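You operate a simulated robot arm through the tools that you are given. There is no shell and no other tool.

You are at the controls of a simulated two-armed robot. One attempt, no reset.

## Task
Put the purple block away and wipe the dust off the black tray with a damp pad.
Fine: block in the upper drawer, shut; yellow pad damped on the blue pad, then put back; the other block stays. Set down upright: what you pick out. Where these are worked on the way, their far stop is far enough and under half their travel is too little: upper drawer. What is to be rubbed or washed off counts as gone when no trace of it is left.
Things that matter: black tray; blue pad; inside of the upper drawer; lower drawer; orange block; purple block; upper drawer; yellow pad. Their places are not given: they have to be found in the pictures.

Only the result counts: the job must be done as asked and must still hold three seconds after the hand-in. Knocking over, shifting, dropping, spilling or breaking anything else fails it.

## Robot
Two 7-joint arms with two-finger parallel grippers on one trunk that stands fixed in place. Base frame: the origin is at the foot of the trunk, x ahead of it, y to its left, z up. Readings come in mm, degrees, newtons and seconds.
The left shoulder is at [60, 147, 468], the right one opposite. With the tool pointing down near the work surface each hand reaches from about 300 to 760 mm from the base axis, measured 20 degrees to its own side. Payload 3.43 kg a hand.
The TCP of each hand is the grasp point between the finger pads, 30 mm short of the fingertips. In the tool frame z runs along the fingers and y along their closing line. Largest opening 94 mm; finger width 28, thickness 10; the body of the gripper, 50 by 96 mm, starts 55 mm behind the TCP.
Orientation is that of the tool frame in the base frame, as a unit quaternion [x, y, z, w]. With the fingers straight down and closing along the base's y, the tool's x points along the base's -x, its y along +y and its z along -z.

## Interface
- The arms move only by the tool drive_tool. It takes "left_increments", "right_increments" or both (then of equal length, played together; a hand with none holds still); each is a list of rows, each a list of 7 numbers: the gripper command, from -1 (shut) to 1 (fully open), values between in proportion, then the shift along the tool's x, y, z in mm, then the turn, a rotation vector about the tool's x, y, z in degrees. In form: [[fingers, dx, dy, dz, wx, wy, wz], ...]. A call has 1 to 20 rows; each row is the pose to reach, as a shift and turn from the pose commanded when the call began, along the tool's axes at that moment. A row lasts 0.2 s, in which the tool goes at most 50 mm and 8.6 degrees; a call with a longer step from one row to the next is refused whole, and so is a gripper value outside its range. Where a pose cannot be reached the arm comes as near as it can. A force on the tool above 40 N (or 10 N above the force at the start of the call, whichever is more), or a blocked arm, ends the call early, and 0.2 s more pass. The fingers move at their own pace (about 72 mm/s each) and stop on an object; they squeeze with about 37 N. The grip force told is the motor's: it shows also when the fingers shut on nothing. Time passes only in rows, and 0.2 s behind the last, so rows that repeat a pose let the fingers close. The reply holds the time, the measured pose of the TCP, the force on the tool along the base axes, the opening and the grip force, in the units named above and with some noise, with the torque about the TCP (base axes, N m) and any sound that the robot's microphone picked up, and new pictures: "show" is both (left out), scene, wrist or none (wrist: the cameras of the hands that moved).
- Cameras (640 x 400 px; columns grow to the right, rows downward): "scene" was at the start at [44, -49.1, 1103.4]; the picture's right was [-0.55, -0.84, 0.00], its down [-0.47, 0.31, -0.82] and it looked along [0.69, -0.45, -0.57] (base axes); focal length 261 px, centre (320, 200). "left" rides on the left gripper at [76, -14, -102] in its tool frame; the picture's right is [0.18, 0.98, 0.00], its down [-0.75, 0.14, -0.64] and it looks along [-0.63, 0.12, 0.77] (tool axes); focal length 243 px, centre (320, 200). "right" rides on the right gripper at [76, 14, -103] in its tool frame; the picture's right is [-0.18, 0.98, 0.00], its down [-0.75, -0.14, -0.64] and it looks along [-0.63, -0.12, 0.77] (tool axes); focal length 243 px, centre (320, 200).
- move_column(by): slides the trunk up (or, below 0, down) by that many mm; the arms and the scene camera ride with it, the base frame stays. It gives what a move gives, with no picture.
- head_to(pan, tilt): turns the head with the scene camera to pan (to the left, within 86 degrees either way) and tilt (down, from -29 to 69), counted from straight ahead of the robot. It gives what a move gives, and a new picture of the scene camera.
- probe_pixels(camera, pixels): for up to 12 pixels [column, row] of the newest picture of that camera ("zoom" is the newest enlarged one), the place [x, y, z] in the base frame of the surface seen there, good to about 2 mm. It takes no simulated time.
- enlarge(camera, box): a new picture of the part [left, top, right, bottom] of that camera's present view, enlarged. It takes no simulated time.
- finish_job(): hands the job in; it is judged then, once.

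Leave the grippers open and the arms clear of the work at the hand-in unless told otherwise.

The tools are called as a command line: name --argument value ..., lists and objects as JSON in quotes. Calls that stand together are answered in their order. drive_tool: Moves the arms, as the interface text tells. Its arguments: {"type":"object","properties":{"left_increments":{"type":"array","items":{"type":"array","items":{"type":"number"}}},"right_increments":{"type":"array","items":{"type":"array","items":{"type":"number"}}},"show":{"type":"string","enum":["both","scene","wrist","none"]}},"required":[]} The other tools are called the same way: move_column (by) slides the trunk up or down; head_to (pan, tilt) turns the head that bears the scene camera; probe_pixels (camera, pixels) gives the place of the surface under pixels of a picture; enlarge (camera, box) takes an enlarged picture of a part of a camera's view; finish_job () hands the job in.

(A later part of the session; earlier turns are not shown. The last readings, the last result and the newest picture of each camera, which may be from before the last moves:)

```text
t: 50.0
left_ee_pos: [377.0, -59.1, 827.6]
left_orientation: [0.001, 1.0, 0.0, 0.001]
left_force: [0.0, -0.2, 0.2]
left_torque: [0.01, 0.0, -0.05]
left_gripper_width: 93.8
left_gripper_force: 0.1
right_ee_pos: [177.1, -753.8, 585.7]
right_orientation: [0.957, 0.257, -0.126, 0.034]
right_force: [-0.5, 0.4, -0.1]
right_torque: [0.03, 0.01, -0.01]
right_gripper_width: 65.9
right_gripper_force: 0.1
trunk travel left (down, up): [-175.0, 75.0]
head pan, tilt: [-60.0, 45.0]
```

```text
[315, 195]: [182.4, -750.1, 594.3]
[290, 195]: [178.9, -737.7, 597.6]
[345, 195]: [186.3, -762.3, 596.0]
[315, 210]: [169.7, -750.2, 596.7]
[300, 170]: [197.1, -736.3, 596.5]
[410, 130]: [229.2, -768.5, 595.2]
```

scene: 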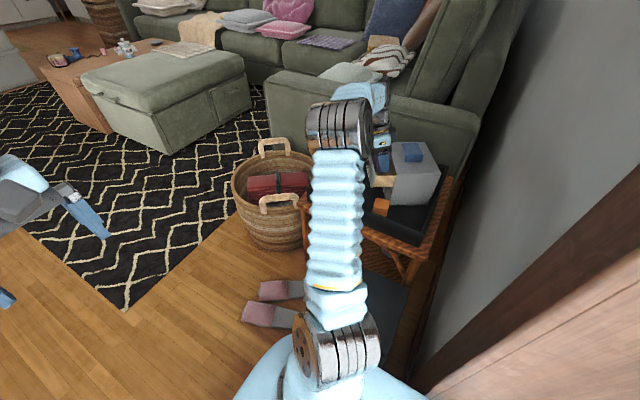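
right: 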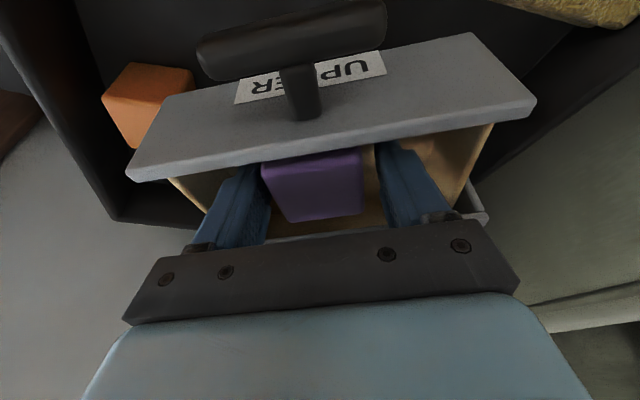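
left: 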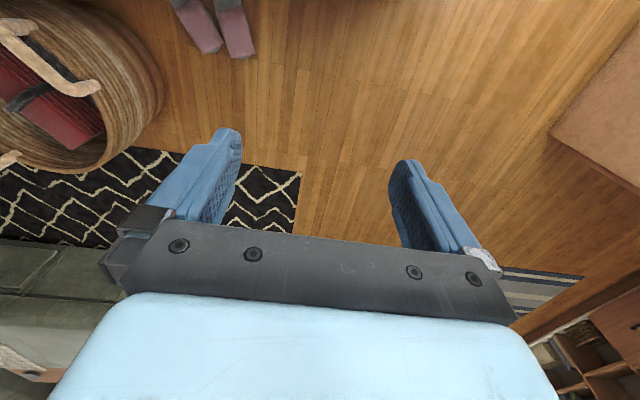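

The block stands in the drawer, top ≈596. I lift the hand straight up.

drive_tool --right_increments '[[0.4, -3.9, 0, -14.5, 0, 0, 0], [0.4, -10.4, 0, -38.6, 0, 0, 0], [0.4, -20.7, 0, -77.3, 0, 0, 0], [0.4, -31, 0, -116, 0, 0, 0]]'

enlarge --camera "scene" --box '[340, 125, 460, 225]'

enlarge --camera "right" --box '[180, 0, 460, 220]'

```text
t: 51.0
left_ee_pos: [376.2, -59.2, 826.6]
left_orientation: [0.0, 1.0, 0.0, -0.001]
left_force: [0.3, 0.3, 0.3]
left_torque: [0.04, 0.01, -0.01]
left_gripper_width: 94.0
left_gripper_force: 0.1
right_ee_pos: [177.2, -753.8, 706.3]
right_orientation: [0.957, 0.258, -0.126, 0.034]
right_force: [0.8, 0.2, 0.2]
right_torque: [0.01, 0.01, -0.01]
right_gripper_width: 66.1
right_gripper_force: 0.0
trunk travel left (down, up): [-175.0, 75.0]
head pan, tilt: [-60.0, 45.0]
```

scene: 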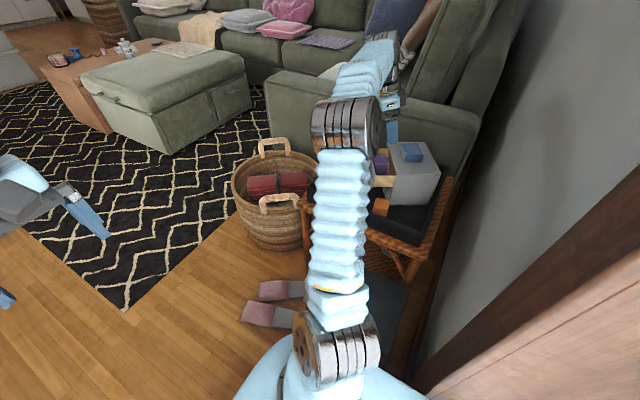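
right: 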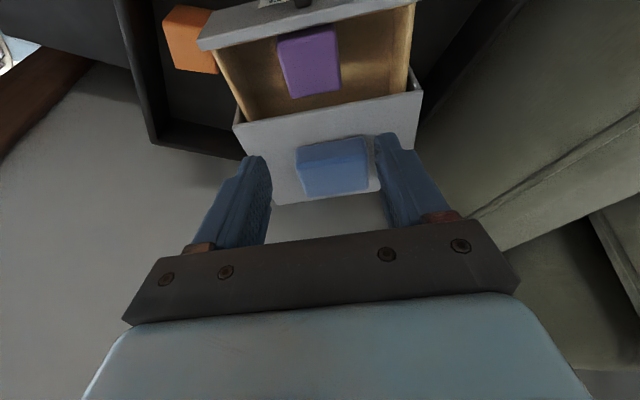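

```text
4.00 times, centred on (400, 175) of scene
```

zoom: 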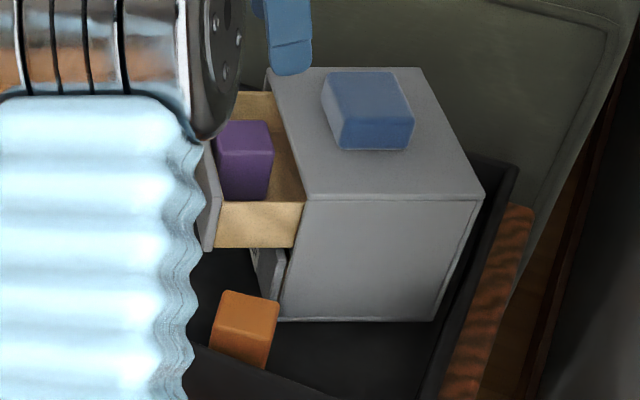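

```text
1.82 times, centred on (320, 110) of right
```

zoom: 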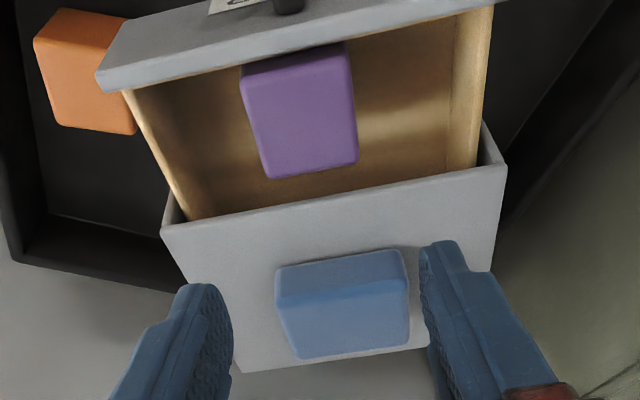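

The block stands upright near the panel. I probe its top, the panel top and the cabinet's top edge before closing.

probe_pixels --camera "zoom" --pixels '[[300, 120], [320, 90], [280, 150], [340, 140], [300, 70], [345, 55], [260, 90], [300, 50], [400, 30], [330, 195], [400, 120], [345, 170]]'

```text
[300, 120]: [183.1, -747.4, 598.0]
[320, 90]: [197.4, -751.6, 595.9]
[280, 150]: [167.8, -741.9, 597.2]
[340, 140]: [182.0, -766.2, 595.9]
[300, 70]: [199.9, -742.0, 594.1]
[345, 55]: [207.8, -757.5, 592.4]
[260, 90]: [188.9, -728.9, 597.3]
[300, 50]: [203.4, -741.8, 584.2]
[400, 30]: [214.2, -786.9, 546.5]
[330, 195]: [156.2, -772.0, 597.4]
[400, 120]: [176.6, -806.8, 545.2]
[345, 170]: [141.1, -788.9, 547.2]
```

The block top (~596.5) is close under the unit's top board. I take a strong enlargement of the cabinet's front rim to see the board's lower edge.

enlarge --camera "scene" --box '[392, 140, 428, 190]'

enlarge --camera "right" --box '[230, 70, 300, 140]'

```text
8.00 times, centred on (410, 165) of scene
```

zoom: 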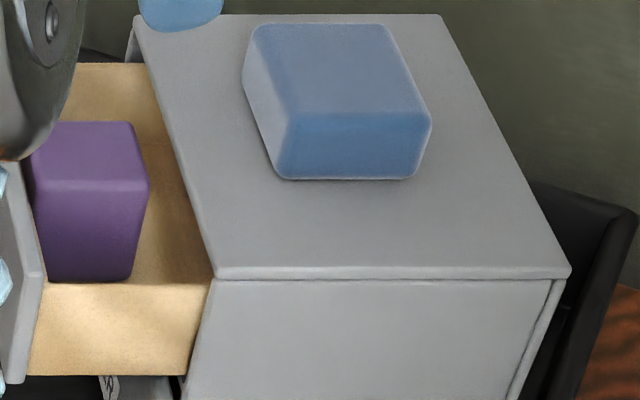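

```text
5.71 times, centred on (265, 105) of right
```

zoom: 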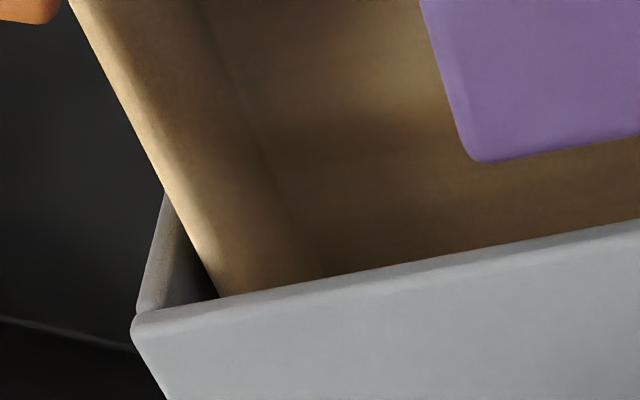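

enlarge --camera "scene" --box '[412, 166, 432, 182]'

probe_pixels --camera "zoom" --pixels '[[200, 150], [200, 170], [200, 190], [200, 200], [200, 210], [200, 220], [200, 230], [200, 240], [200, 250], [200, 270], [60, 200], [60, 230]]'

```text
16.00 times, centred on (422, 174) of scene
```

zoom: 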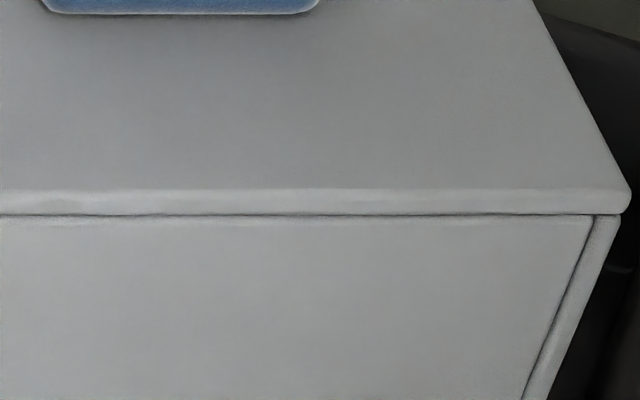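

```text
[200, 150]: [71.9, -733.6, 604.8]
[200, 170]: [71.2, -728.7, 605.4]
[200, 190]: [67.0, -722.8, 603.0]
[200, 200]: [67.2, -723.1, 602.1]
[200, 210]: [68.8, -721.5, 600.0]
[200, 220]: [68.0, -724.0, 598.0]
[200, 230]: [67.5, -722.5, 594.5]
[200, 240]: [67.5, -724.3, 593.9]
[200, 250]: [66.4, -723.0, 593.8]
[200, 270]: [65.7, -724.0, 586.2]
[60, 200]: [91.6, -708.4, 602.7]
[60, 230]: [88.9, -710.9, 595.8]
```

The top board is about 4 mm thick (seam at z≈599). I compare the block's top with the cabinet top in the same scene view.

probe_pixels --camera "scene" --pixels '[[380, 157], [382, 158], [384, 160], [381, 161], [405, 160], [410, 168], [415, 165], [400, 145], [395, 184], [385, 180]]'

```text
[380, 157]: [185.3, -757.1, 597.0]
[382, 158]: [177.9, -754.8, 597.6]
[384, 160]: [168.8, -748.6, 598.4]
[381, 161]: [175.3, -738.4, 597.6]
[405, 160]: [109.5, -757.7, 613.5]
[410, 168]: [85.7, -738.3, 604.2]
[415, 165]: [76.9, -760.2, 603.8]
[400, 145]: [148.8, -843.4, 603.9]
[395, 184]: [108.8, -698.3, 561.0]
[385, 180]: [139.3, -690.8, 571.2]
```

Clearance under the board looks like ~2 mm. I close the fingers and go to in front of the handle, to push the drawer shut through the bar's centre.

drive_tool --right_increments '[[-1, 34, 0, -9.1, 0, 0, 0], [-1, 68, 0, -18.2, 0, 0, 0], [-1, 102, 0, -27.3, 0, 0, 0], [-1, 111, 0, 6, 0, 0, 0], [-1, 120, 0, 39.5, 0, 0, 0], [-1, 132, 0, 84.7, 0, 0, 0], [-1, 132, 0, 84.7, 0, 0, 0]]'

```text
t: 52.6
left_ee_pos: [376.0, -58.2, 828.3]
left_orientation: [0.0, 1.0, 0.0, 0.0]
left_force: [0.4, 0.3, -0.2]
left_torque: [-0.01, -0.01, -0.03]
left_gripper_width: 94.0
left_gripper_force: 0.1
right_ee_pos: [268.9, -703.0, 587.0]
right_orientation: [0.958, 0.256, -0.126, 0.034]
right_force: [0.2, 0.0, -0.7]
right_torque: [-0.03, 0.0, 0.0]
right_gripper_width: 0.0
right_gripper_force: 33.1
trunk travel left (down, up): [-175.0, 75.0]
head pan, tilt: [-60.0, 45.0]
```

scene: 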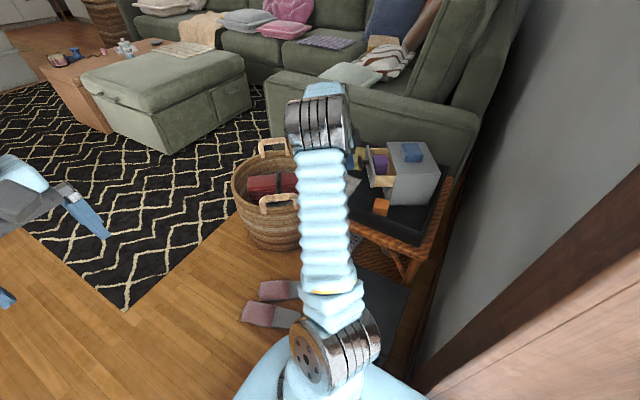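
right: 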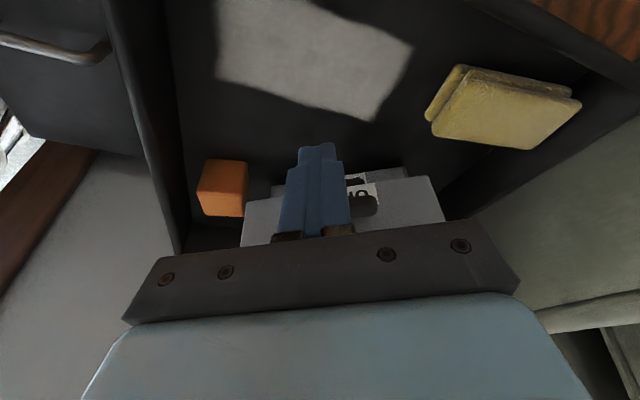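

Now push along −n: first 50 mm in small steps.

drive_tool --right_increments '[[-1, -5.8, 0, 1.55, 0, 0, 0], [-1, -11.6, 0, 3.1, 0, 0, 0], [-1, -17.4, 0, 4.66, 0, 0, 0], [-1, -23.2, 0, 6.2, 0, 0, 0], [-1, -29, 0, 7.8, 0, 0, 0], [-1, -33.8, 0, 9.06, 0, 0, 0], [-1, -38.6, 0, 10.4, 0, 0, 0], [-1, -43.5, 0, 11.6, 0, 0, 0], [-1, -48.3, 0, 12.9, 0, 0, 0]]'

enlarge --camera "scene" --box '[350, 130, 450, 220]'

```text
t: 54.6
left_ee_pos: [377.5, -59.4, 828.8]
left_orientation: [0.0, 1.0, 0.001, 0.0]
left_force: [-0.3, 0.2, 0.4]
left_torque: [0.01, 0.02, -0.01]
left_gripper_width: 94.2
left_gripper_force: 0.0
right_ee_pos: [222.8, -725.9, 590.7]
right_orientation: [0.958, 0.257, -0.126, 0.034]
right_force: [0.4, 0.6, -0.3]
right_torque: [-0.01, -0.06, 0.0]
right_gripper_width: 0.0
right_gripper_force: 33.4
trunk travel left (down, up): [-175.0, 75.0]
head pan, tilt: [-60.0, 45.0]
```

scene: 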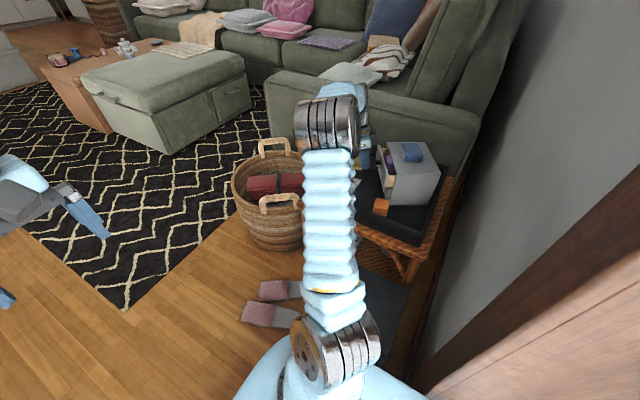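
right: 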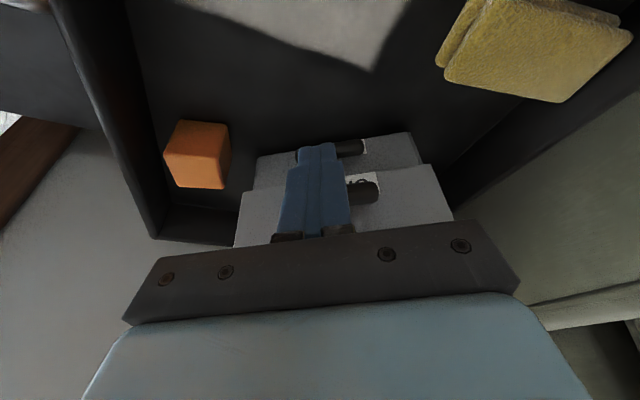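

```text
4.44 times, centred on (400, 175) of scene
```

zoom: 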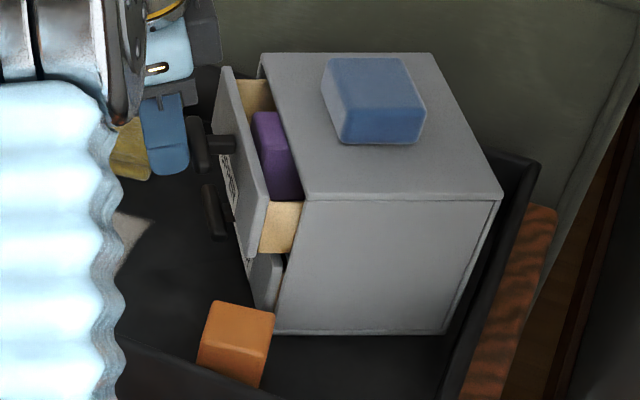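

It goes in under the board without jamming; about 25 mm remain. I push 17 mm more, then look.

drive_tool --right_increments '[[-1, -3.9, 0, 1.04, 0, 0, 0], [-1, -7.7, 0, 2.07, 0, 0, 0], [-1, -11.6, 0, 3.1, 0, 0, 0], [-1, -14.5, 0, 3.9, 0, 0, 0], [-1, -16.4, 0, 4.4, 0, 0, 0]]' --show "scene"

enlarge --camera "scene" --box '[350, 130, 450, 220]'

```text
t: 55.8
left_ee_pos: [377.5, -58.6, 828.0]
left_orientation: [0.0, 1.0, 0.0, 0.001]
left_force: [-0.2, -0.2, -0.1]
left_torque: [-0.02, 0.01, -0.02]
left_gripper_width: 94.2
left_gripper_force: 0.1
right_ee_pos: [209.8, -734.4, 590.0]
right_orientation: [0.958, 0.256, -0.127, 0.033]
right_force: [0.1, 0.7, 0.1]
right_torque: [0.04, -0.02, 0.01]
right_gripper_width: 0.0
right_gripper_force: 33.3
trunk travel left (down, up): [-175.0, 75.0]
head pan, tilt: [-60.0, 45.0]
```

scene: 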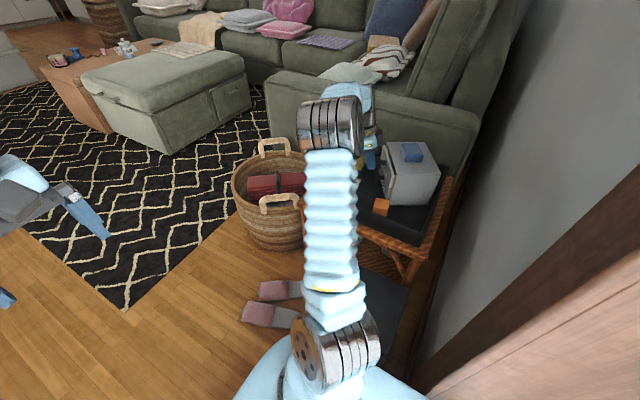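

```text
4.44 times, centred on (400, 175) of scene
```

zoom: 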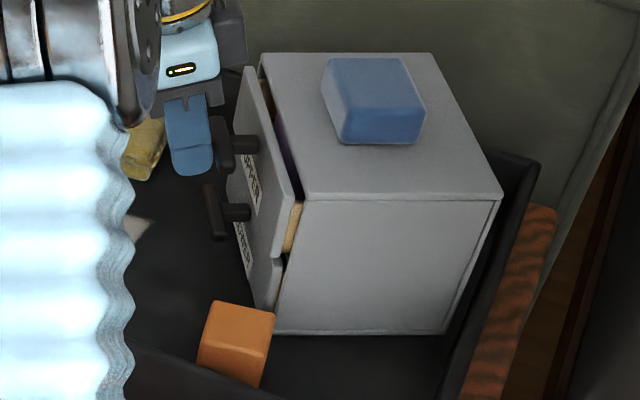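

About 7 mm remain (upper handle slightly ahead of the lower). I push 4 mm, then 2 mm at a time reading force.

drive_tool --right_increments '[[-1, -1.9, 0, 0.52, 0, 0, 0], [-1, -3.9, 0, 1.04, 0, 0, 0], [-1, -3.9, 0, 1.04, 0, 0, 0]]' --show "none"

drive_tool --right_increments '[[-1, -1.9, 0, 0.52, 0, 0, 0], [-1, -1.9, 0, 0.52, 0, 0, 0]]' --show "none"

enlarge --camera "scene" --box '[350, 130, 450, 220]'

```text
t: 56.6
left_ee_pos: [376.1, -59.1, 827.7]
left_orientation: [0.001, 1.0, 0.0, -0.001]
left_force: [-0.2, -0.3, -0.1]
left_torque: [-0.02, 0.02, 0.0]
left_gripper_width: 94.3
left_gripper_force: 0.1
right_ee_pos: [206.8, -736.4, 591.0]
right_orientation: [0.958, 0.257, -0.126, 0.033]
right_force: [0.6, 1.1, -0.4]
right_torque: [-0.01, -0.01, 0.02]
right_gripper_width: 0.1
right_gripper_force: 33.2
trunk travel left (down, up): [-175.0, 75.0]
head pan, tilt: [-60.0, 45.0]
```

```text
t: 57.2
left_ee_pos: [375.9, -58.8, 828.0]
left_orientation: [0.0, 1.0, 0.001, 0.0]
left_force: [1.2, 0.1, 0.7]
left_torque: [-0.01, 0.02, 0.02]
left_gripper_width: 94.2
left_gripper_force: 0.1
right_ee_pos: [204.9, -737.3, 590.1]
right_orientation: [0.957, 0.257, -0.127, 0.034]
right_force: [3.6, 1.8, 0.8]
right_torque: [0.05, -0.05, 0.0]
right_gripper_width: 0.0
right_gripper_force: 32.8
trunk travel left (down, up): [-175.0, 75.0]
head pan, tilt: [-60.0, 45.0]
```

```text
4.44 times, centred on (400, 175) of scene
```

zoom: 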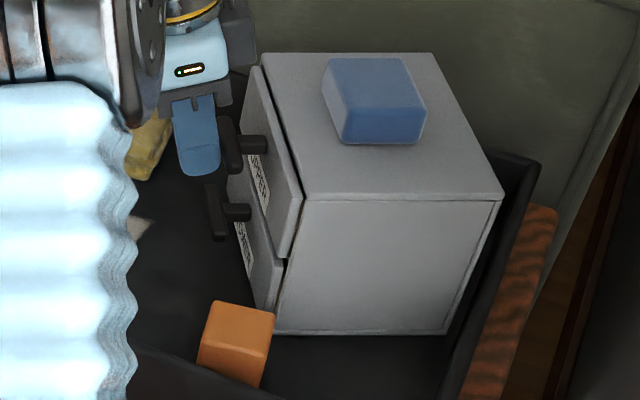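

Force 4 N and position match full closure (panel flush with the lower one). I give 1 mm more, then back off.

drive_tool --right_increments '[[-1, -1, 0, 0.27, 0, 0, 0], [-1, -1, 0, 0.27, 0, 0, 0], [-1, 9.7, 0, -2.6, 0, 0, 0], [-1, 40, 0, -10.7, 0, 0, 0], [-1, 60, 0, -16, 0, 0, 0]]' --show "wrist"

enlarge --camera "scene" --box '[350, 130, 450, 220]'

```text
t: 58.4
left_ee_pos: [375.7, -57.9, 827.9]
left_orientation: [0.0, 1.0, 0.0, 0.002]
left_force: [0.4, -0.3, 0.0]
left_torque: [0.0, -0.02, -0.01]
left_gripper_width: 94.0
left_gripper_force: 0.0
right_ee_pos: [259.7, -705.6, 589.4]
right_orientation: [0.958, 0.257, -0.126, 0.034]
right_force: [0.3, 0.2, 0.1]
right_torque: [-0.01, -0.01, 0.01]
right_gripper_width: 0.0
right_gripper_force: 32.8
trunk travel left (down, up): [-175.0, 75.0]
head pan, tilt: [-60.0, 45.0]
```

right: 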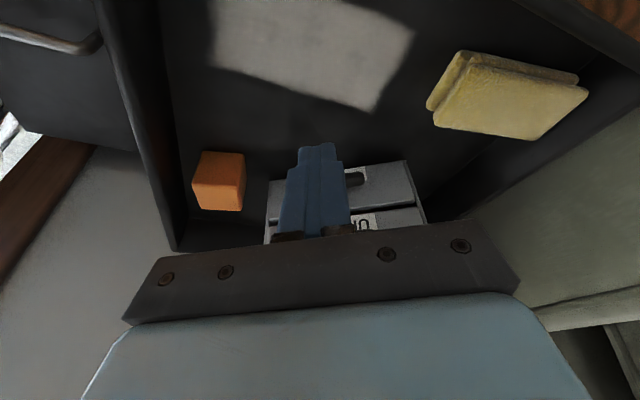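

```text
4.44 times, centred on (400, 175) of scene
```

zoom: 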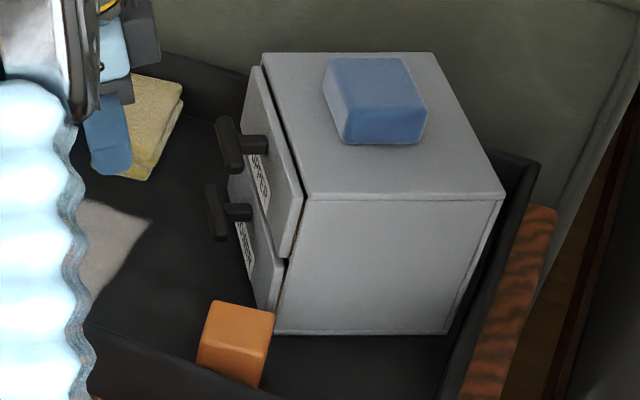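

Drawer shut, unit in place. Now the yellow pad. I measure its shape.

enlarge --camera "right" --box '[410, 35, 610, 160]'

probe_pixels --camera "zoom" --pixels '[[190, 85], [555, 175], [390, 320], [90, 275], [300, 200], [160, 65], [60, 220], [530, 125], [100, 295], [395, 335], [300, 310], [175, 60]]'

```text
3.20 times, centred on (510, 98) of right
```

zoom: 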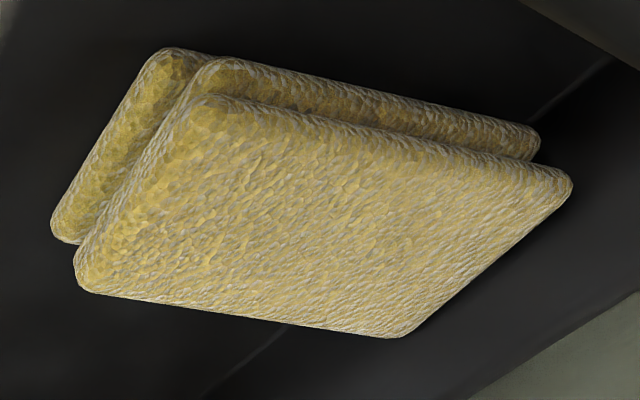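

```text
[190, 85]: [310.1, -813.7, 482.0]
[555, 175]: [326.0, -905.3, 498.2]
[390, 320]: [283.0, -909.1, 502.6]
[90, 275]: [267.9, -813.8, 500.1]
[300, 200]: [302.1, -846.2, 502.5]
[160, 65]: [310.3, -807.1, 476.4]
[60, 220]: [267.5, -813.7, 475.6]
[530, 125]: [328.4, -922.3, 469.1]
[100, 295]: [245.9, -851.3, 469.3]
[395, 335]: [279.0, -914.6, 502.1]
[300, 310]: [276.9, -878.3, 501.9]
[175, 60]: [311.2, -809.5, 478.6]
```

The pad is about 100 × 47 mm, 35 high, centre ≈(297,−862), long side along (0.165,−0.986). I rise, turn +69.5° about the vertical so the fingers close across its width, and move above its near part.

drive_tool --right_increments '[[0.32, -8.6, 0, -32, 0, 0, 0], [0.32, -17, 0, -64, -2, 0, -7.45], [0.32, -25.9, 0, -96.6, -4, 0, -14.9], [0.32, -28, 12, -96, -6, 0, -22.4], [0.32, -31, 25, -95, -8, 0, -29.8], [0.32, -34, 38, -94, -10, 0, -37.3], [0.32, -37, 52, -93.5, -12, 0, -44.7], [0.32, -40, 66, -93, -14, 0, -52.2], [0.32, -42, 80, -92, -16, 0, -59.6], [0.32, -44.3, 92.9, -91.7, -18, 0, -67.1], [0.32, -44.3, 92.9, -91.7, -18, 0, -67.1]]'

```text
t: 60.8
left_ee_pos: [376.2, -59.1, 828.1]
left_orientation: [0.0, 1.0, 0.0, 0.0]
left_force: [-0.1, -0.5, -1.2]
left_torque: [-0.02, 0.02, 0.02]
left_gripper_width: 93.8
left_gripper_force: 0.1
right_ee_pos: [289.9, -796.0, 689.8]
right_orientation: [0.64, 0.757, -0.084, 0.1]
right_force: [0.2, -0.7, 0.4]
right_torque: [0.0, 0.01, 0.0]
right_gripper_width: 62.0
right_gripper_force: 0.0
trunk travel left (down, up): [-175.0, 75.0]
head pan, tilt: [-60.0, 45.0]
```

scene: 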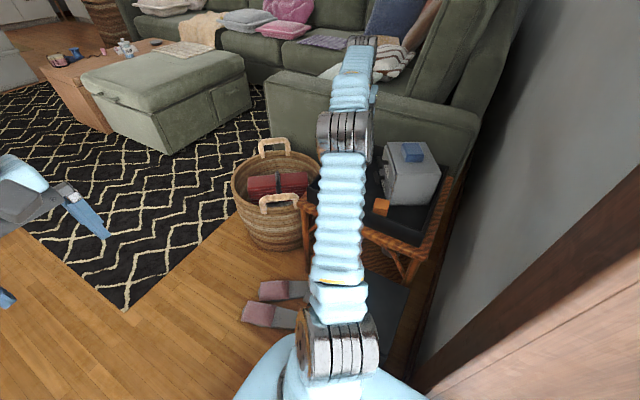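
right: 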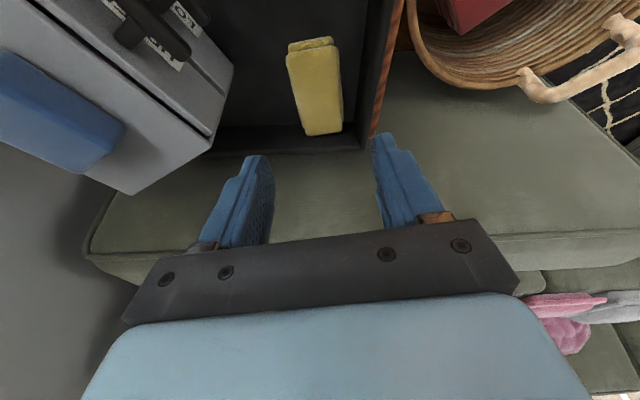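

Now aligned. I measure the pad and the tray wall from this view.

enlarge --camera "right" --box '[260, 20, 400, 150]'

probe_pixels --camera "zoom" --pixels '[[140, 85], [345, 65], [150, 130], [365, 115], [210, 350], [375, 330], [210, 365], [375, 345], [270, 220], [420, 220], [130, 110], [300, 385]]'

```text
3.08 times, centred on (330, 85) of right
```

zoom: 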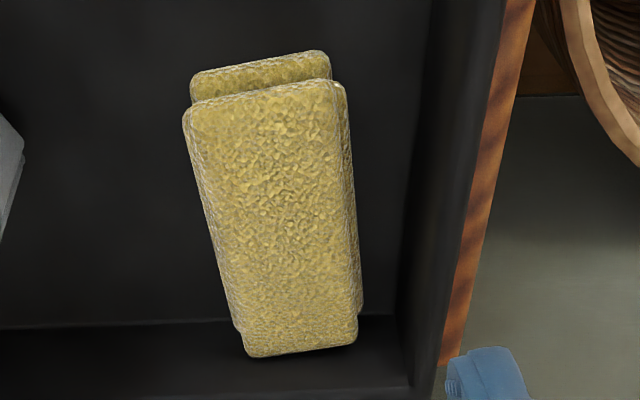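

```text
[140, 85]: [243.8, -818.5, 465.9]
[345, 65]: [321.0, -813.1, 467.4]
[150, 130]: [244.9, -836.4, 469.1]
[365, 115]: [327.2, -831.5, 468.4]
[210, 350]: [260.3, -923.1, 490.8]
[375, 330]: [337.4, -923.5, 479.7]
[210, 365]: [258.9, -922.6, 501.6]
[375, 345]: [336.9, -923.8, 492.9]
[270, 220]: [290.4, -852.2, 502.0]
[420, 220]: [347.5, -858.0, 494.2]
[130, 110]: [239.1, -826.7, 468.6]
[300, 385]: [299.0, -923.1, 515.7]
```

probe_pixels --camera "zoom" --pixels '[[192, 122], [328, 92], [252, 348], [350, 335], [200, 95], [320, 62], [355, 300], [347, 110], [225, 250], [345, 250], [215, 330], [270, 110]]'

```text
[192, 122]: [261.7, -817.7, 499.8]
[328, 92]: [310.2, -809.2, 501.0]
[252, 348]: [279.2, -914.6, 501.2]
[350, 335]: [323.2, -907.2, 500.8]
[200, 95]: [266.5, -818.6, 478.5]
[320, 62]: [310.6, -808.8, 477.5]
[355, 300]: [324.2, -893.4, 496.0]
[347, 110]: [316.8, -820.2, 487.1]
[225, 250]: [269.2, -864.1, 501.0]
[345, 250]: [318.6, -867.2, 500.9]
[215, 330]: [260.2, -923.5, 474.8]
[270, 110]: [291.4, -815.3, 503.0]
```

Pad centre (293.6,−862), width 49, turned 10°, top 501. I go to a hover at (292,−855,560) with 20° tilt and check reach.

drive_tool --right_increments '[[0.4, -6, -2, 35, 0, -2, 0], [0.4, -12, -4, 70, 0, -4, 0], [0.4, -18, -6, 105, 0, -5, 0], [0.4, -22.9, -7.8, 140.7, 0, -5, 0], [0.4, -22.9, -7.8, 140.7, 0, -5, 0]]'

```text
t: 62.0
left_ee_pos: [377.0, -59.2, 827.6]
left_orientation: [0.0, 1.0, 0.001, 0.0]
left_force: [0.1, -0.6, 0.3]
left_torque: [-0.02, 0.0, -0.02]
left_gripper_width: 93.8
left_gripper_force: 0.0
right_ee_pos: [293.1, -854.2, 558.9]
right_orientation: [0.636, 0.752, -0.112, 0.134]
right_force: [0.4, -0.1, -0.3]
right_torque: [-0.02, -0.05, -0.01]
right_gripper_width: 65.6
right_gripper_force: 0.1
trunk travel left (down, up): [-175.0, 75.0]
head pan, tilt: [-60.0, 45.0]
```

scene: 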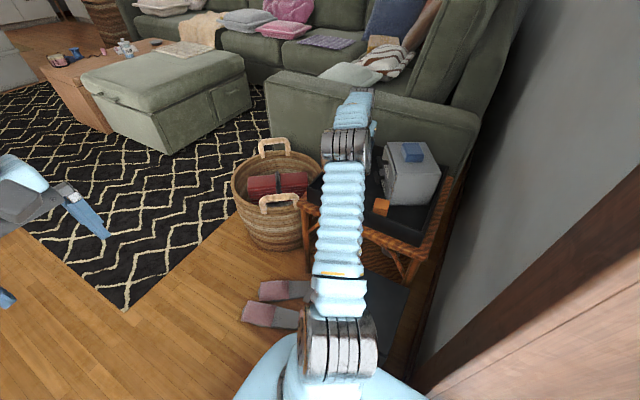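
right: 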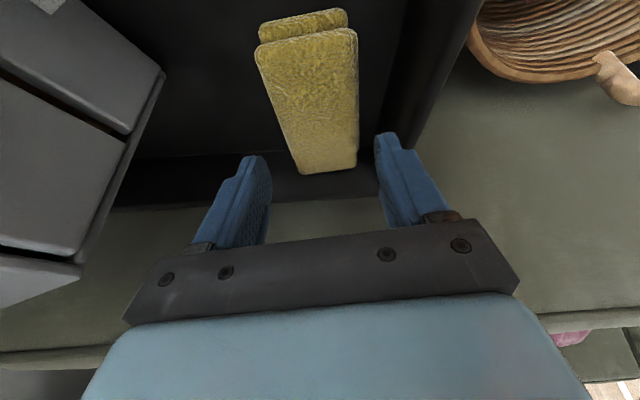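

Reached exactly. I descend to z ≈508 around the pad.

drive_tool --right_increments '[[0.4, 4, -0.9, 14, 0, 0, 0], [0.4, 8, -0.9, 27, 0, 0, 0], [0.4, 11.5, -0.9, 39, 0, 0, 0], [0.4, 14.6, -0.9, 48.9, 0, 0, 0], [0.4, 14.6, -0.9, 48.9, 0, 0, 0]]' --show "wrist"

```text
t: 63.2
left_ee_pos: [375.7, -57.9, 828.5]
left_orientation: [-0.001, 1.0, 0.001, 0.0]
left_force: [0.1, 0.4, 0.0]
left_torque: [-0.01, -0.01, 0.03]
left_gripper_width: 94.1
left_gripper_force: 0.2
right_ee_pos: [289.8, -858.5, 509.6]
right_orientation: [0.636, 0.752, -0.112, 0.134]
right_force: [0.2, 0.7, 3.3]
right_torque: [0.02, -0.13, -0.02]
right_gripper_width: 66.0
right_gripper_force: 0.1
trunk travel left (down, up): [-175.0, 75.0]
head pan, tilt: [-60.0, 45.0]
```

right: 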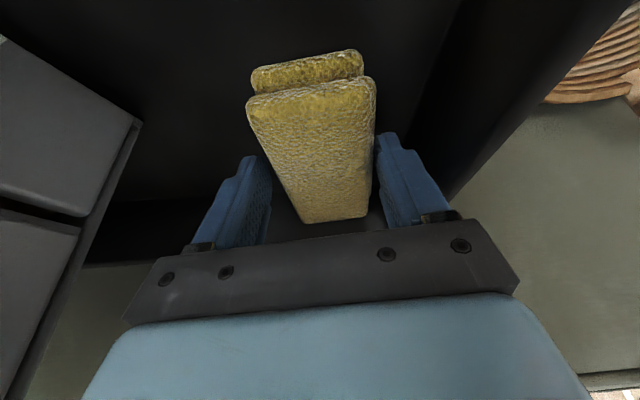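

A small 3 N upward force appears; I close the fingers on the pad and see.

drive_tool --right_increments '[[-1, 0, 0, 0, 0, 0, 0], [-1, 0, 0, 0, 0, 0, 0], [-1, 0, 0, 0, 0, 0, 0], [-1, 0, 0, 0, 0, 0, 0]]' --show "wrist"

```text
t: 64.2
left_ee_pos: [375.7, -58.1, 828.4]
left_orientation: [0.0, 1.0, -0.001, 0.0]
left_force: [0.4, -0.4, -0.8]
left_torque: [0.02, -0.02, 0.0]
left_gripper_width: 94.2
left_gripper_force: 0.0
right_ee_pos: [290.8, -856.8, 510.7]
right_orientation: [0.636, 0.752, -0.112, 0.133]
right_force: [3.5, 2.2, 7.9]
right_torque: [0.0, 0.05, -0.07]
right_gripper_width: 59.2
right_gripper_force: 37.3
trunk travel left (down, up): [-175.0, 75.0]
head pan, tilt: [-60.0, 45.0]
```

right: 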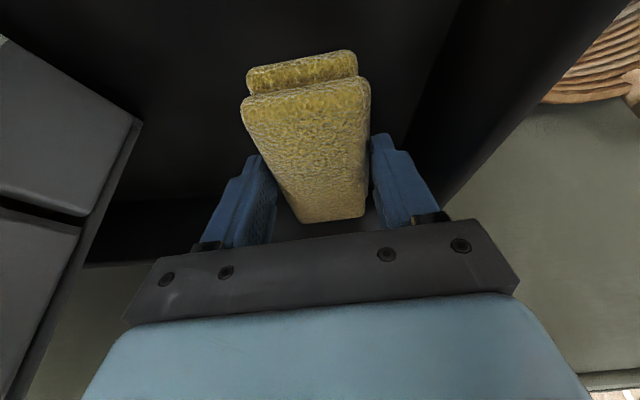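

Gripped at 59 mm. I lift straight up slowly.

drive_tool --right_increments '[[-1, -2, 0, -5.6, 0, 0, 0], [-1, -6.8, 0, -18.8, 0, 0, 0], [-1, -13.7, 0, -37.6, 0, 0, 0], [-1, -27.4, 0, -75.2, 0, 0, 0], [-1, -41, 0, -112.8, 0, 0, 0], [-1, -58, 0, -159.7, 0, 0, 0]]'

```text
t: 65.6
left_ee_pos: [376.8, -57.5, 828.4]
left_orientation: [0.0, 1.0, 0.0, 0.0]
left_force: [-0.2, -0.4, 0.5]
left_torque: [0.0, 0.01, 0.0]
left_gripper_width: 93.8
left_gripper_force: 0.0
right_ee_pos: [283.4, -846.1, 674.0]
right_orientation: [0.636, 0.751, -0.112, 0.133]
right_force: [0.3, 0.2, -1.4]
right_torque: [0.02, 0.01, 0.03]
right_gripper_width: 59.1
right_gripper_force: 37.1
right hand out of reach, approached as far as the arm can: row 6
trunk travel left (down, up): [-175.0, 75.0]
head pan, tilt: [-60.0, 45.0]
```

scene: 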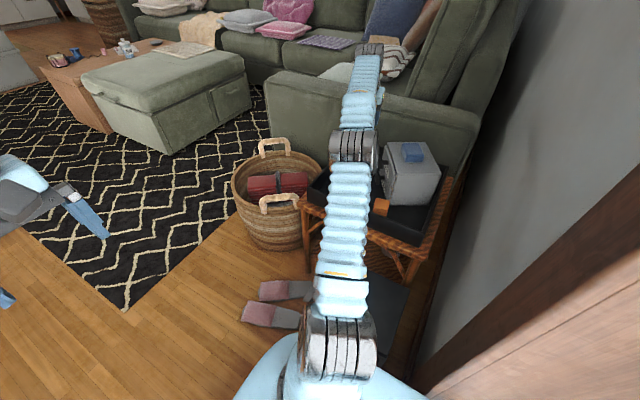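
right: 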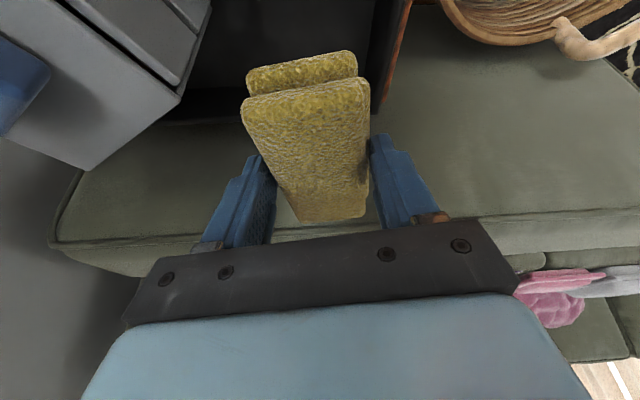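

The arm is at its reach limit at this height but holds the pad. I measure the pad in the hand.

enlarge --camera "right" --box '[220, 30, 400, 240]'

probe_pixels --camera "right" --pixels '[[247, 105], [366, 85], [290, 205], [362, 205], [310, 150], [256, 80], [352, 60], [250, 72], [300, 88], [300, 75], [330, 190]]'

```text
1.90 times, centred on (310, 135) of right
```

zoom: 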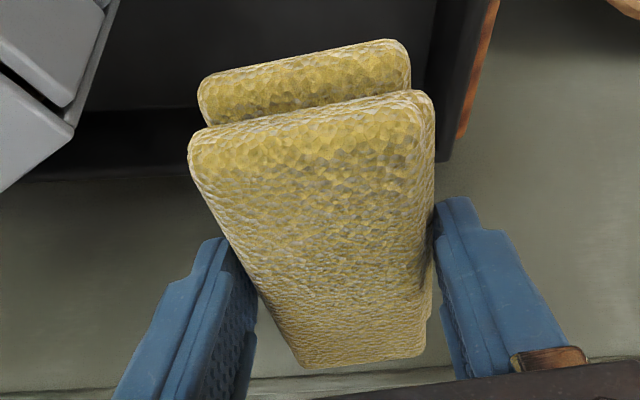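

```text
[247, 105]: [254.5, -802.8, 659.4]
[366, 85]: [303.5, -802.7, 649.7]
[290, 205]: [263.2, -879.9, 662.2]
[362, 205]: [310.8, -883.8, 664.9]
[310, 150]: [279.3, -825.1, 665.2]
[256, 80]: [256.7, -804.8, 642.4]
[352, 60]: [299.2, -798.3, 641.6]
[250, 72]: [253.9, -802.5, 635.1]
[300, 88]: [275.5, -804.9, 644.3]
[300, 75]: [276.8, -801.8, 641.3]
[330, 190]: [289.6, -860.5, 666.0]
```

The pad is level, top ≈665, bottom ≈43.5 mm below TCP, centre 6 mm beyond TCP. I first come back toward the robot and up, then go over the blue pad.

drive_tool --right_increments '[[-1, 12, 0, -11, 0, 0, 0], [-1, 24, 0, -22, 0, 0, 0], [-1, 36, 0, -33, 0, 0, 0], [-1, 47.8, 0, -44, 0, 0, 0], [-1, 47.8, 0, -44, 0, 0, 0]]' --show "wrist"

```text
t: 66.8
left_ee_pos: [377.1, -59.1, 827.7]
left_orientation: [0.0, 1.0, 0.0, 0.0]
left_force: [0.9, 0.4, 0.0]
left_torque: [-0.03, -0.02, 0.06]
left_gripper_width: 93.9
left_gripper_force: 0.1
right_ee_pos: [273.2, -788.7, 697.4]
right_orientation: [0.636, 0.752, -0.112, 0.133]
right_force: [0.8, -0.4, -0.3]
right_torque: [-0.02, -0.01, 0.04]
right_gripper_width: 59.2
right_gripper_force: 36.8
trunk travel left (down, up): [-175.0, 75.0]
head pan, tilt: [-60.0, 45.0]
```

right: 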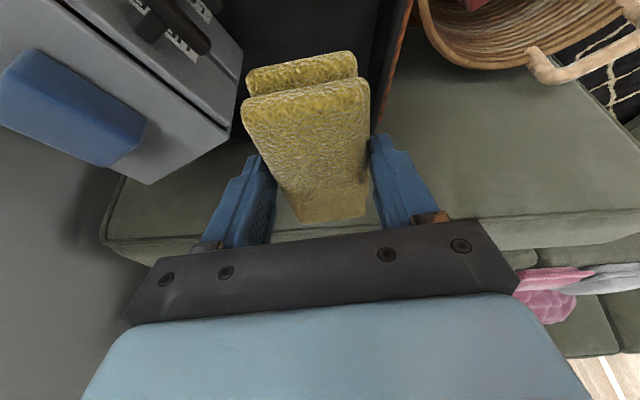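

Now at (273,−789,697). I re-measure the blue pad's corners here before crossing.

enlarge --camera "right" --box '[0, 30, 200, 180]'

probe_pixels --camera "right" --pixels '[[5, 75], [5, 110], [35, 55], [142, 125], [110, 160], [70, 105], [40, 125], [100, 95], [120, 135], [20, 62], [125, 145]]'

```text
2.67 times, centred on (100, 105) of right
```

zoom: 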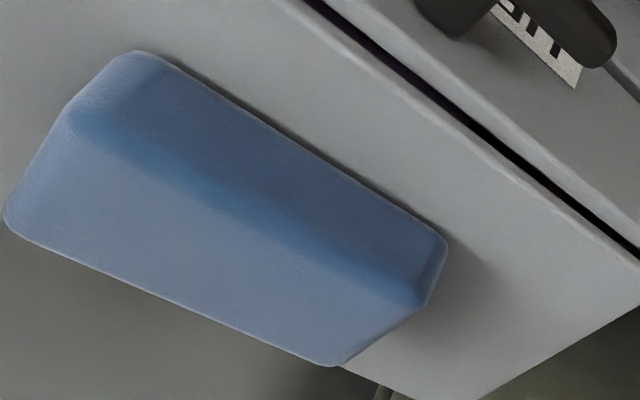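

```text
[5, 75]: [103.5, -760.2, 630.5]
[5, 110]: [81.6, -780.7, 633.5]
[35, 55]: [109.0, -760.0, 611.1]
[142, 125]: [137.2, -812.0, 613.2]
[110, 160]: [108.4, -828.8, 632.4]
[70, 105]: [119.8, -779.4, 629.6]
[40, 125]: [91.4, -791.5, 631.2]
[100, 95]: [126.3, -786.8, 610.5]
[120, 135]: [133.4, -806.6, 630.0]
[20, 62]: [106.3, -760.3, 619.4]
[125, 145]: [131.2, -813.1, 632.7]
```

Blue pad top centre ≈(104,−795), z 632. I cross over to above it.

drive_tool --right_increments '[[-1, 5, -28, -6, 0, 0, 0], [-1, 9, -60, -10, 0, 0, 0], [-1, 14, -96, -12, 0, 0, 0], [-1, 19, -132, -13, 0, 0, 0], [-1, 24.7, -168, -14.3, 0, 0, 0], [-1, 24.7, -168, -14.3, 0, 0, 0]]'

enlarge --camera "scene" --box '[350, 100, 470, 220]'

```text
t: 68.2
left_ee_pos: [377.2, -59.0, 828.5]
left_orientation: [0.0, 1.0, 0.0, 0.0]
left_force: [0.1, 0.1, 0.2]
left_torque: [0.04, 0.02, 0.02]
left_gripper_width: 94.0
left_gripper_force: 0.0
right_ee_pos: [102.9, -787.4, 701.9]
right_orientation: [0.637, 0.751, -0.113, 0.132]
right_force: [-0.6, 0.4, -1.2]
right_torque: [-0.01, 0.0, -0.02]
right_gripper_width: 59.0
right_gripper_force: 36.9
trunk travel left (down, up): [-175.0, 75.0]
head pan, tilt: [-60.0, 45.0]
```

scene: 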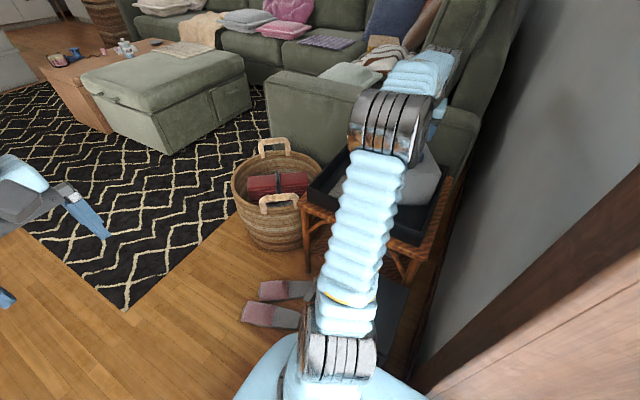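
right: 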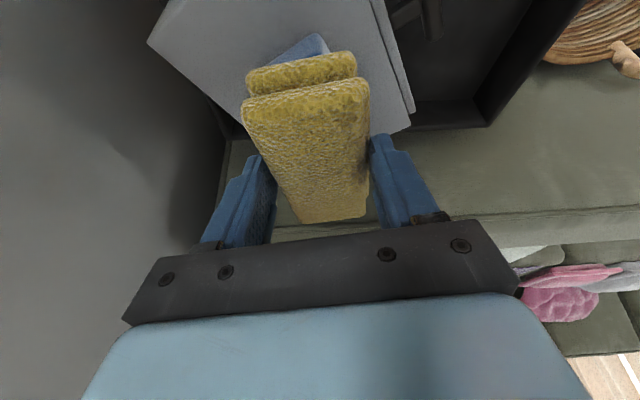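

```text
3.33 times, centred on (410, 160) of scene
```

zoom: 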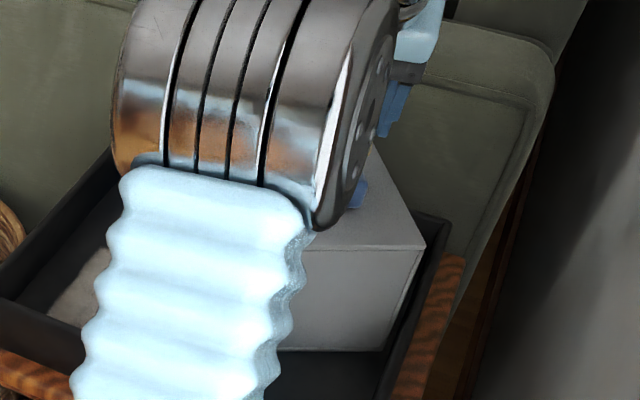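

Above the blue pad. Descend 23 mm, then feel for contact.

drive_tool --right_increments '[[-1, 4, 0, 11, 0, 0, 0], [-1, 7.9, 0, 21.6, 0, 0, 0], [-1, 7.9, 0, 21.6, 0, 0, 0]]' --show "none"

drive_tool --right_increments '[[-1, 0.7, 0, 1.9, 0, 0, 0], [-1, 0.7, 0, 1.9, 0, 0, 0]]' --show "none"

drive_tool --right_increments '[[-1, 0.7, 0, 1.9, 0, 0, 0], [-1, 0.7, 0, 1.9, 0, 0, 0]]' --show "wrist"

```text
t: 69.0
left_ee_pos: [375.9, -58.9, 827.7]
left_orientation: [0.0, 1.0, 0.001, 0.0]
left_force: [0.4, -0.3, -0.2]
left_torque: [-0.01, -0.02, 0.0]
left_gripper_width: 93.9
left_gripper_force: 0.0
right_ee_pos: [103.1, -788.6, 678.4]
right_orientation: [0.636, 0.752, -0.112, 0.133]
right_force: [-0.3, -0.3, -0.1]
right_torque: [0.0, -0.01, -0.03]
right_gripper_width: 58.8
right_gripper_force: 36.8
trunk travel left (down, up): [-175.0, 75.0]
head pan, tilt: [-60.0, 45.0]
```

```text
t: 69.6
left_ee_pos: [376.6, -57.8, 827.4]
left_orientation: [0.0, 1.0, -0.001, 0.0]
left_force: [0.0, 0.2, 0.6]
left_torque: [0.03, 0.01, 0.04]
left_gripper_width: 93.9
left_gripper_force: 0.1
right_ee_pos: [104.4, -790.1, 676.8]
right_orientation: [0.637, 0.751, -0.112, 0.133]
right_force: [0.4, 0.8, -0.6]
right_torque: [-0.01, 0.02, 0.01]
right_gripper_width: 59.1
right_gripper_force: 36.6
trunk travel left (down, up): [-175.0, 75.0]
head pan, tilt: [-60.0, 45.0]
```

```text
t: 70.2
left_ee_pos: [376.2, -58.1, 828.6]
left_orientation: [-0.001, 1.0, -0.001, -0.001]
left_force: [0.7, -0.9, 0.4]
left_torque: [0.01, 0.0, 0.03]
left_gripper_width: 93.9
left_gripper_force: 0.0
right_ee_pos: [102.8, -789.2, 675.0]
right_orientation: [0.636, 0.752, -0.112, 0.132]
right_force: [0.4, -0.1, -0.5]
right_torque: [0.0, -0.01, 0.01]
right_gripper_width: 58.8
right_gripper_force: 36.8
trunk travel left (down, up): [-175.0, 75.0]
head pan, tilt: [-60.0, 45.0]
```

right: 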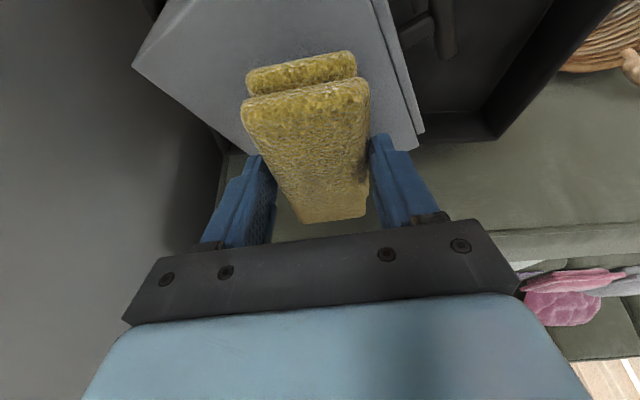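

No contact yet. Continue lowering 2 mm per call.

drive_tool --right_increments '[[-1, 0.7, 0, 1.9, 0, 0, 0], [-1, 0.7, 0, 1.9, 0, 0, 0]]' --show "none"

drive_tool --right_increments '[[-1, 0.7, 0, 1.9, 0, 0, 0], [-1, 0.7, 0, 1.9, 0, 0, 0]]' --show "none"

drive_tool --right_increments '[[-1, 0.7, 0, 1.9, 0, 0, 0], [-1, 0.7, 0, 1.9, 0, 0, 0]]' --show "none"

```text
t: 70.8
left_ee_pos: [376.7, -58.4, 829.0]
left_orientation: [-0.001, 1.0, -0.001, 0.0]
left_force: [0.2, 0.0, 1.0]
left_torque: [0.0, 0.0, 0.02]
left_gripper_width: 93.9
left_gripper_force: 0.0
right_ee_pos: [103.2, -788.7, 675.5]
right_orientation: [0.636, 0.751, -0.114, 0.133]
right_force: [1.9, -0.2, 7.0]
right_torque: [0.01, -0.01, 0.01]
right_gripper_width: 58.9
right_gripper_force: 37.5
trunk travel left (down, up): [-175.0, 75.0]
head pan, tilt: [-60.0, 45.0]
```

```text
t: 71.4
left_ee_pos: [375.8, -57.1, 828.1]
left_orientation: [0.0, 1.0, -0.001, 0.001]
left_force: [0.6, -1.2, -0.7]
left_torque: [0.04, -0.01, 0.01]
left_gripper_width: 94.2
left_gripper_force: 0.0
right_ee_pos: [102.0, -789.0, 673.9]
right_orientation: [0.636, 0.752, -0.114, 0.134]
right_force: [0.2, -2.3, 18.3]
right_torque: [-0.06, 0.01, 0.02]
right_gripper_width: 59.0
right_gripper_force: 36.6
trunk travel left (down, up): [-175.0, 75.0]
head pan, tilt: [-60.0, 45.0]
```

```text
t: 72.0
left_ee_pos: [377.0, -57.1, 828.3]
left_orientation: [0.001, 1.0, -0.002, 0.001]
left_force: [-0.4, 1.0, 0.2]
left_torque: [0.0, 0.01, -0.01]
left_gripper_width: 94.3
left_gripper_force: 0.0
right_ee_pos: [103.4, -788.9, 675.1]
right_orientation: [0.636, 0.751, -0.115, 0.135]
right_force: [1.4, -3.8, 34.4]
right_torque: [0.06, 0.1, 0.02]
right_gripper_width: 59.1
right_gripper_force: 37.0
trunk travel left (down, up): [-175.0, 75.0]
head pan, tilt: [-60.0, 45.0]
```

Pressing with 34 N now. I hold a second, then lift and look whether the pad looks damp.

drive_tool --right_increments '[[-1, 0, 0, 0, 0, 0, 0], [-1, 0, 0, 0, 0, 0, 0], [-1, 0, 0, 0, 0, 0, 0], [-1, 0, 0, 0, 0, 0, 0], [-1, 0, 0, 0, 0, 0, 0]]' --show "wrist"

enlarge --camera "right" --box '[220, 30, 400, 240]'

```text
t: 73.2
left_ee_pos: [375.8, -56.2, 828.4]
left_orientation: [0.001, 1.0, -0.002, 0.001]
left_force: [0.1, 0.9, 0.1]
left_torque: [0.0, 0.0, -0.01]
left_gripper_width: 94.1
left_gripper_force: 0.1
right_ee_pos: [103.2, -788.2, 674.1]
right_orientation: [0.636, 0.751, -0.114, 0.135]
right_force: [0.2, -0.3, 37.0]
right_torque: [0.08, 0.13, -0.01]
right_gripper_width: 59.0
right_gripper_force: 37.0
trunk travel left (down, up): [-175.0, 75.0]
head pan, tilt: [-60.0, 45.0]
```

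right: 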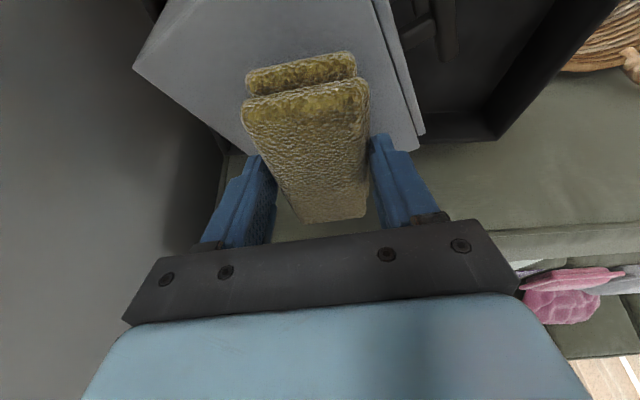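

```text
1.90 times, centred on (310, 135) of right
```

zoom: 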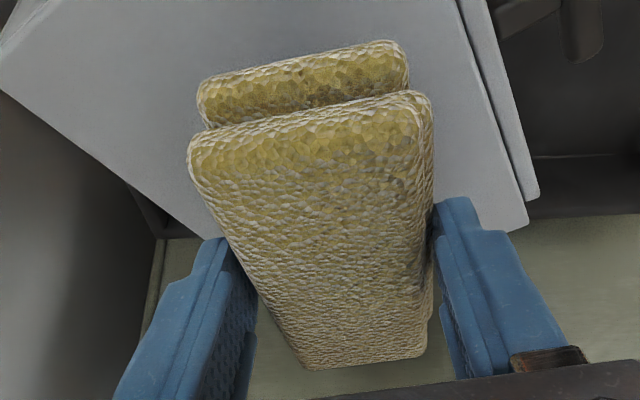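

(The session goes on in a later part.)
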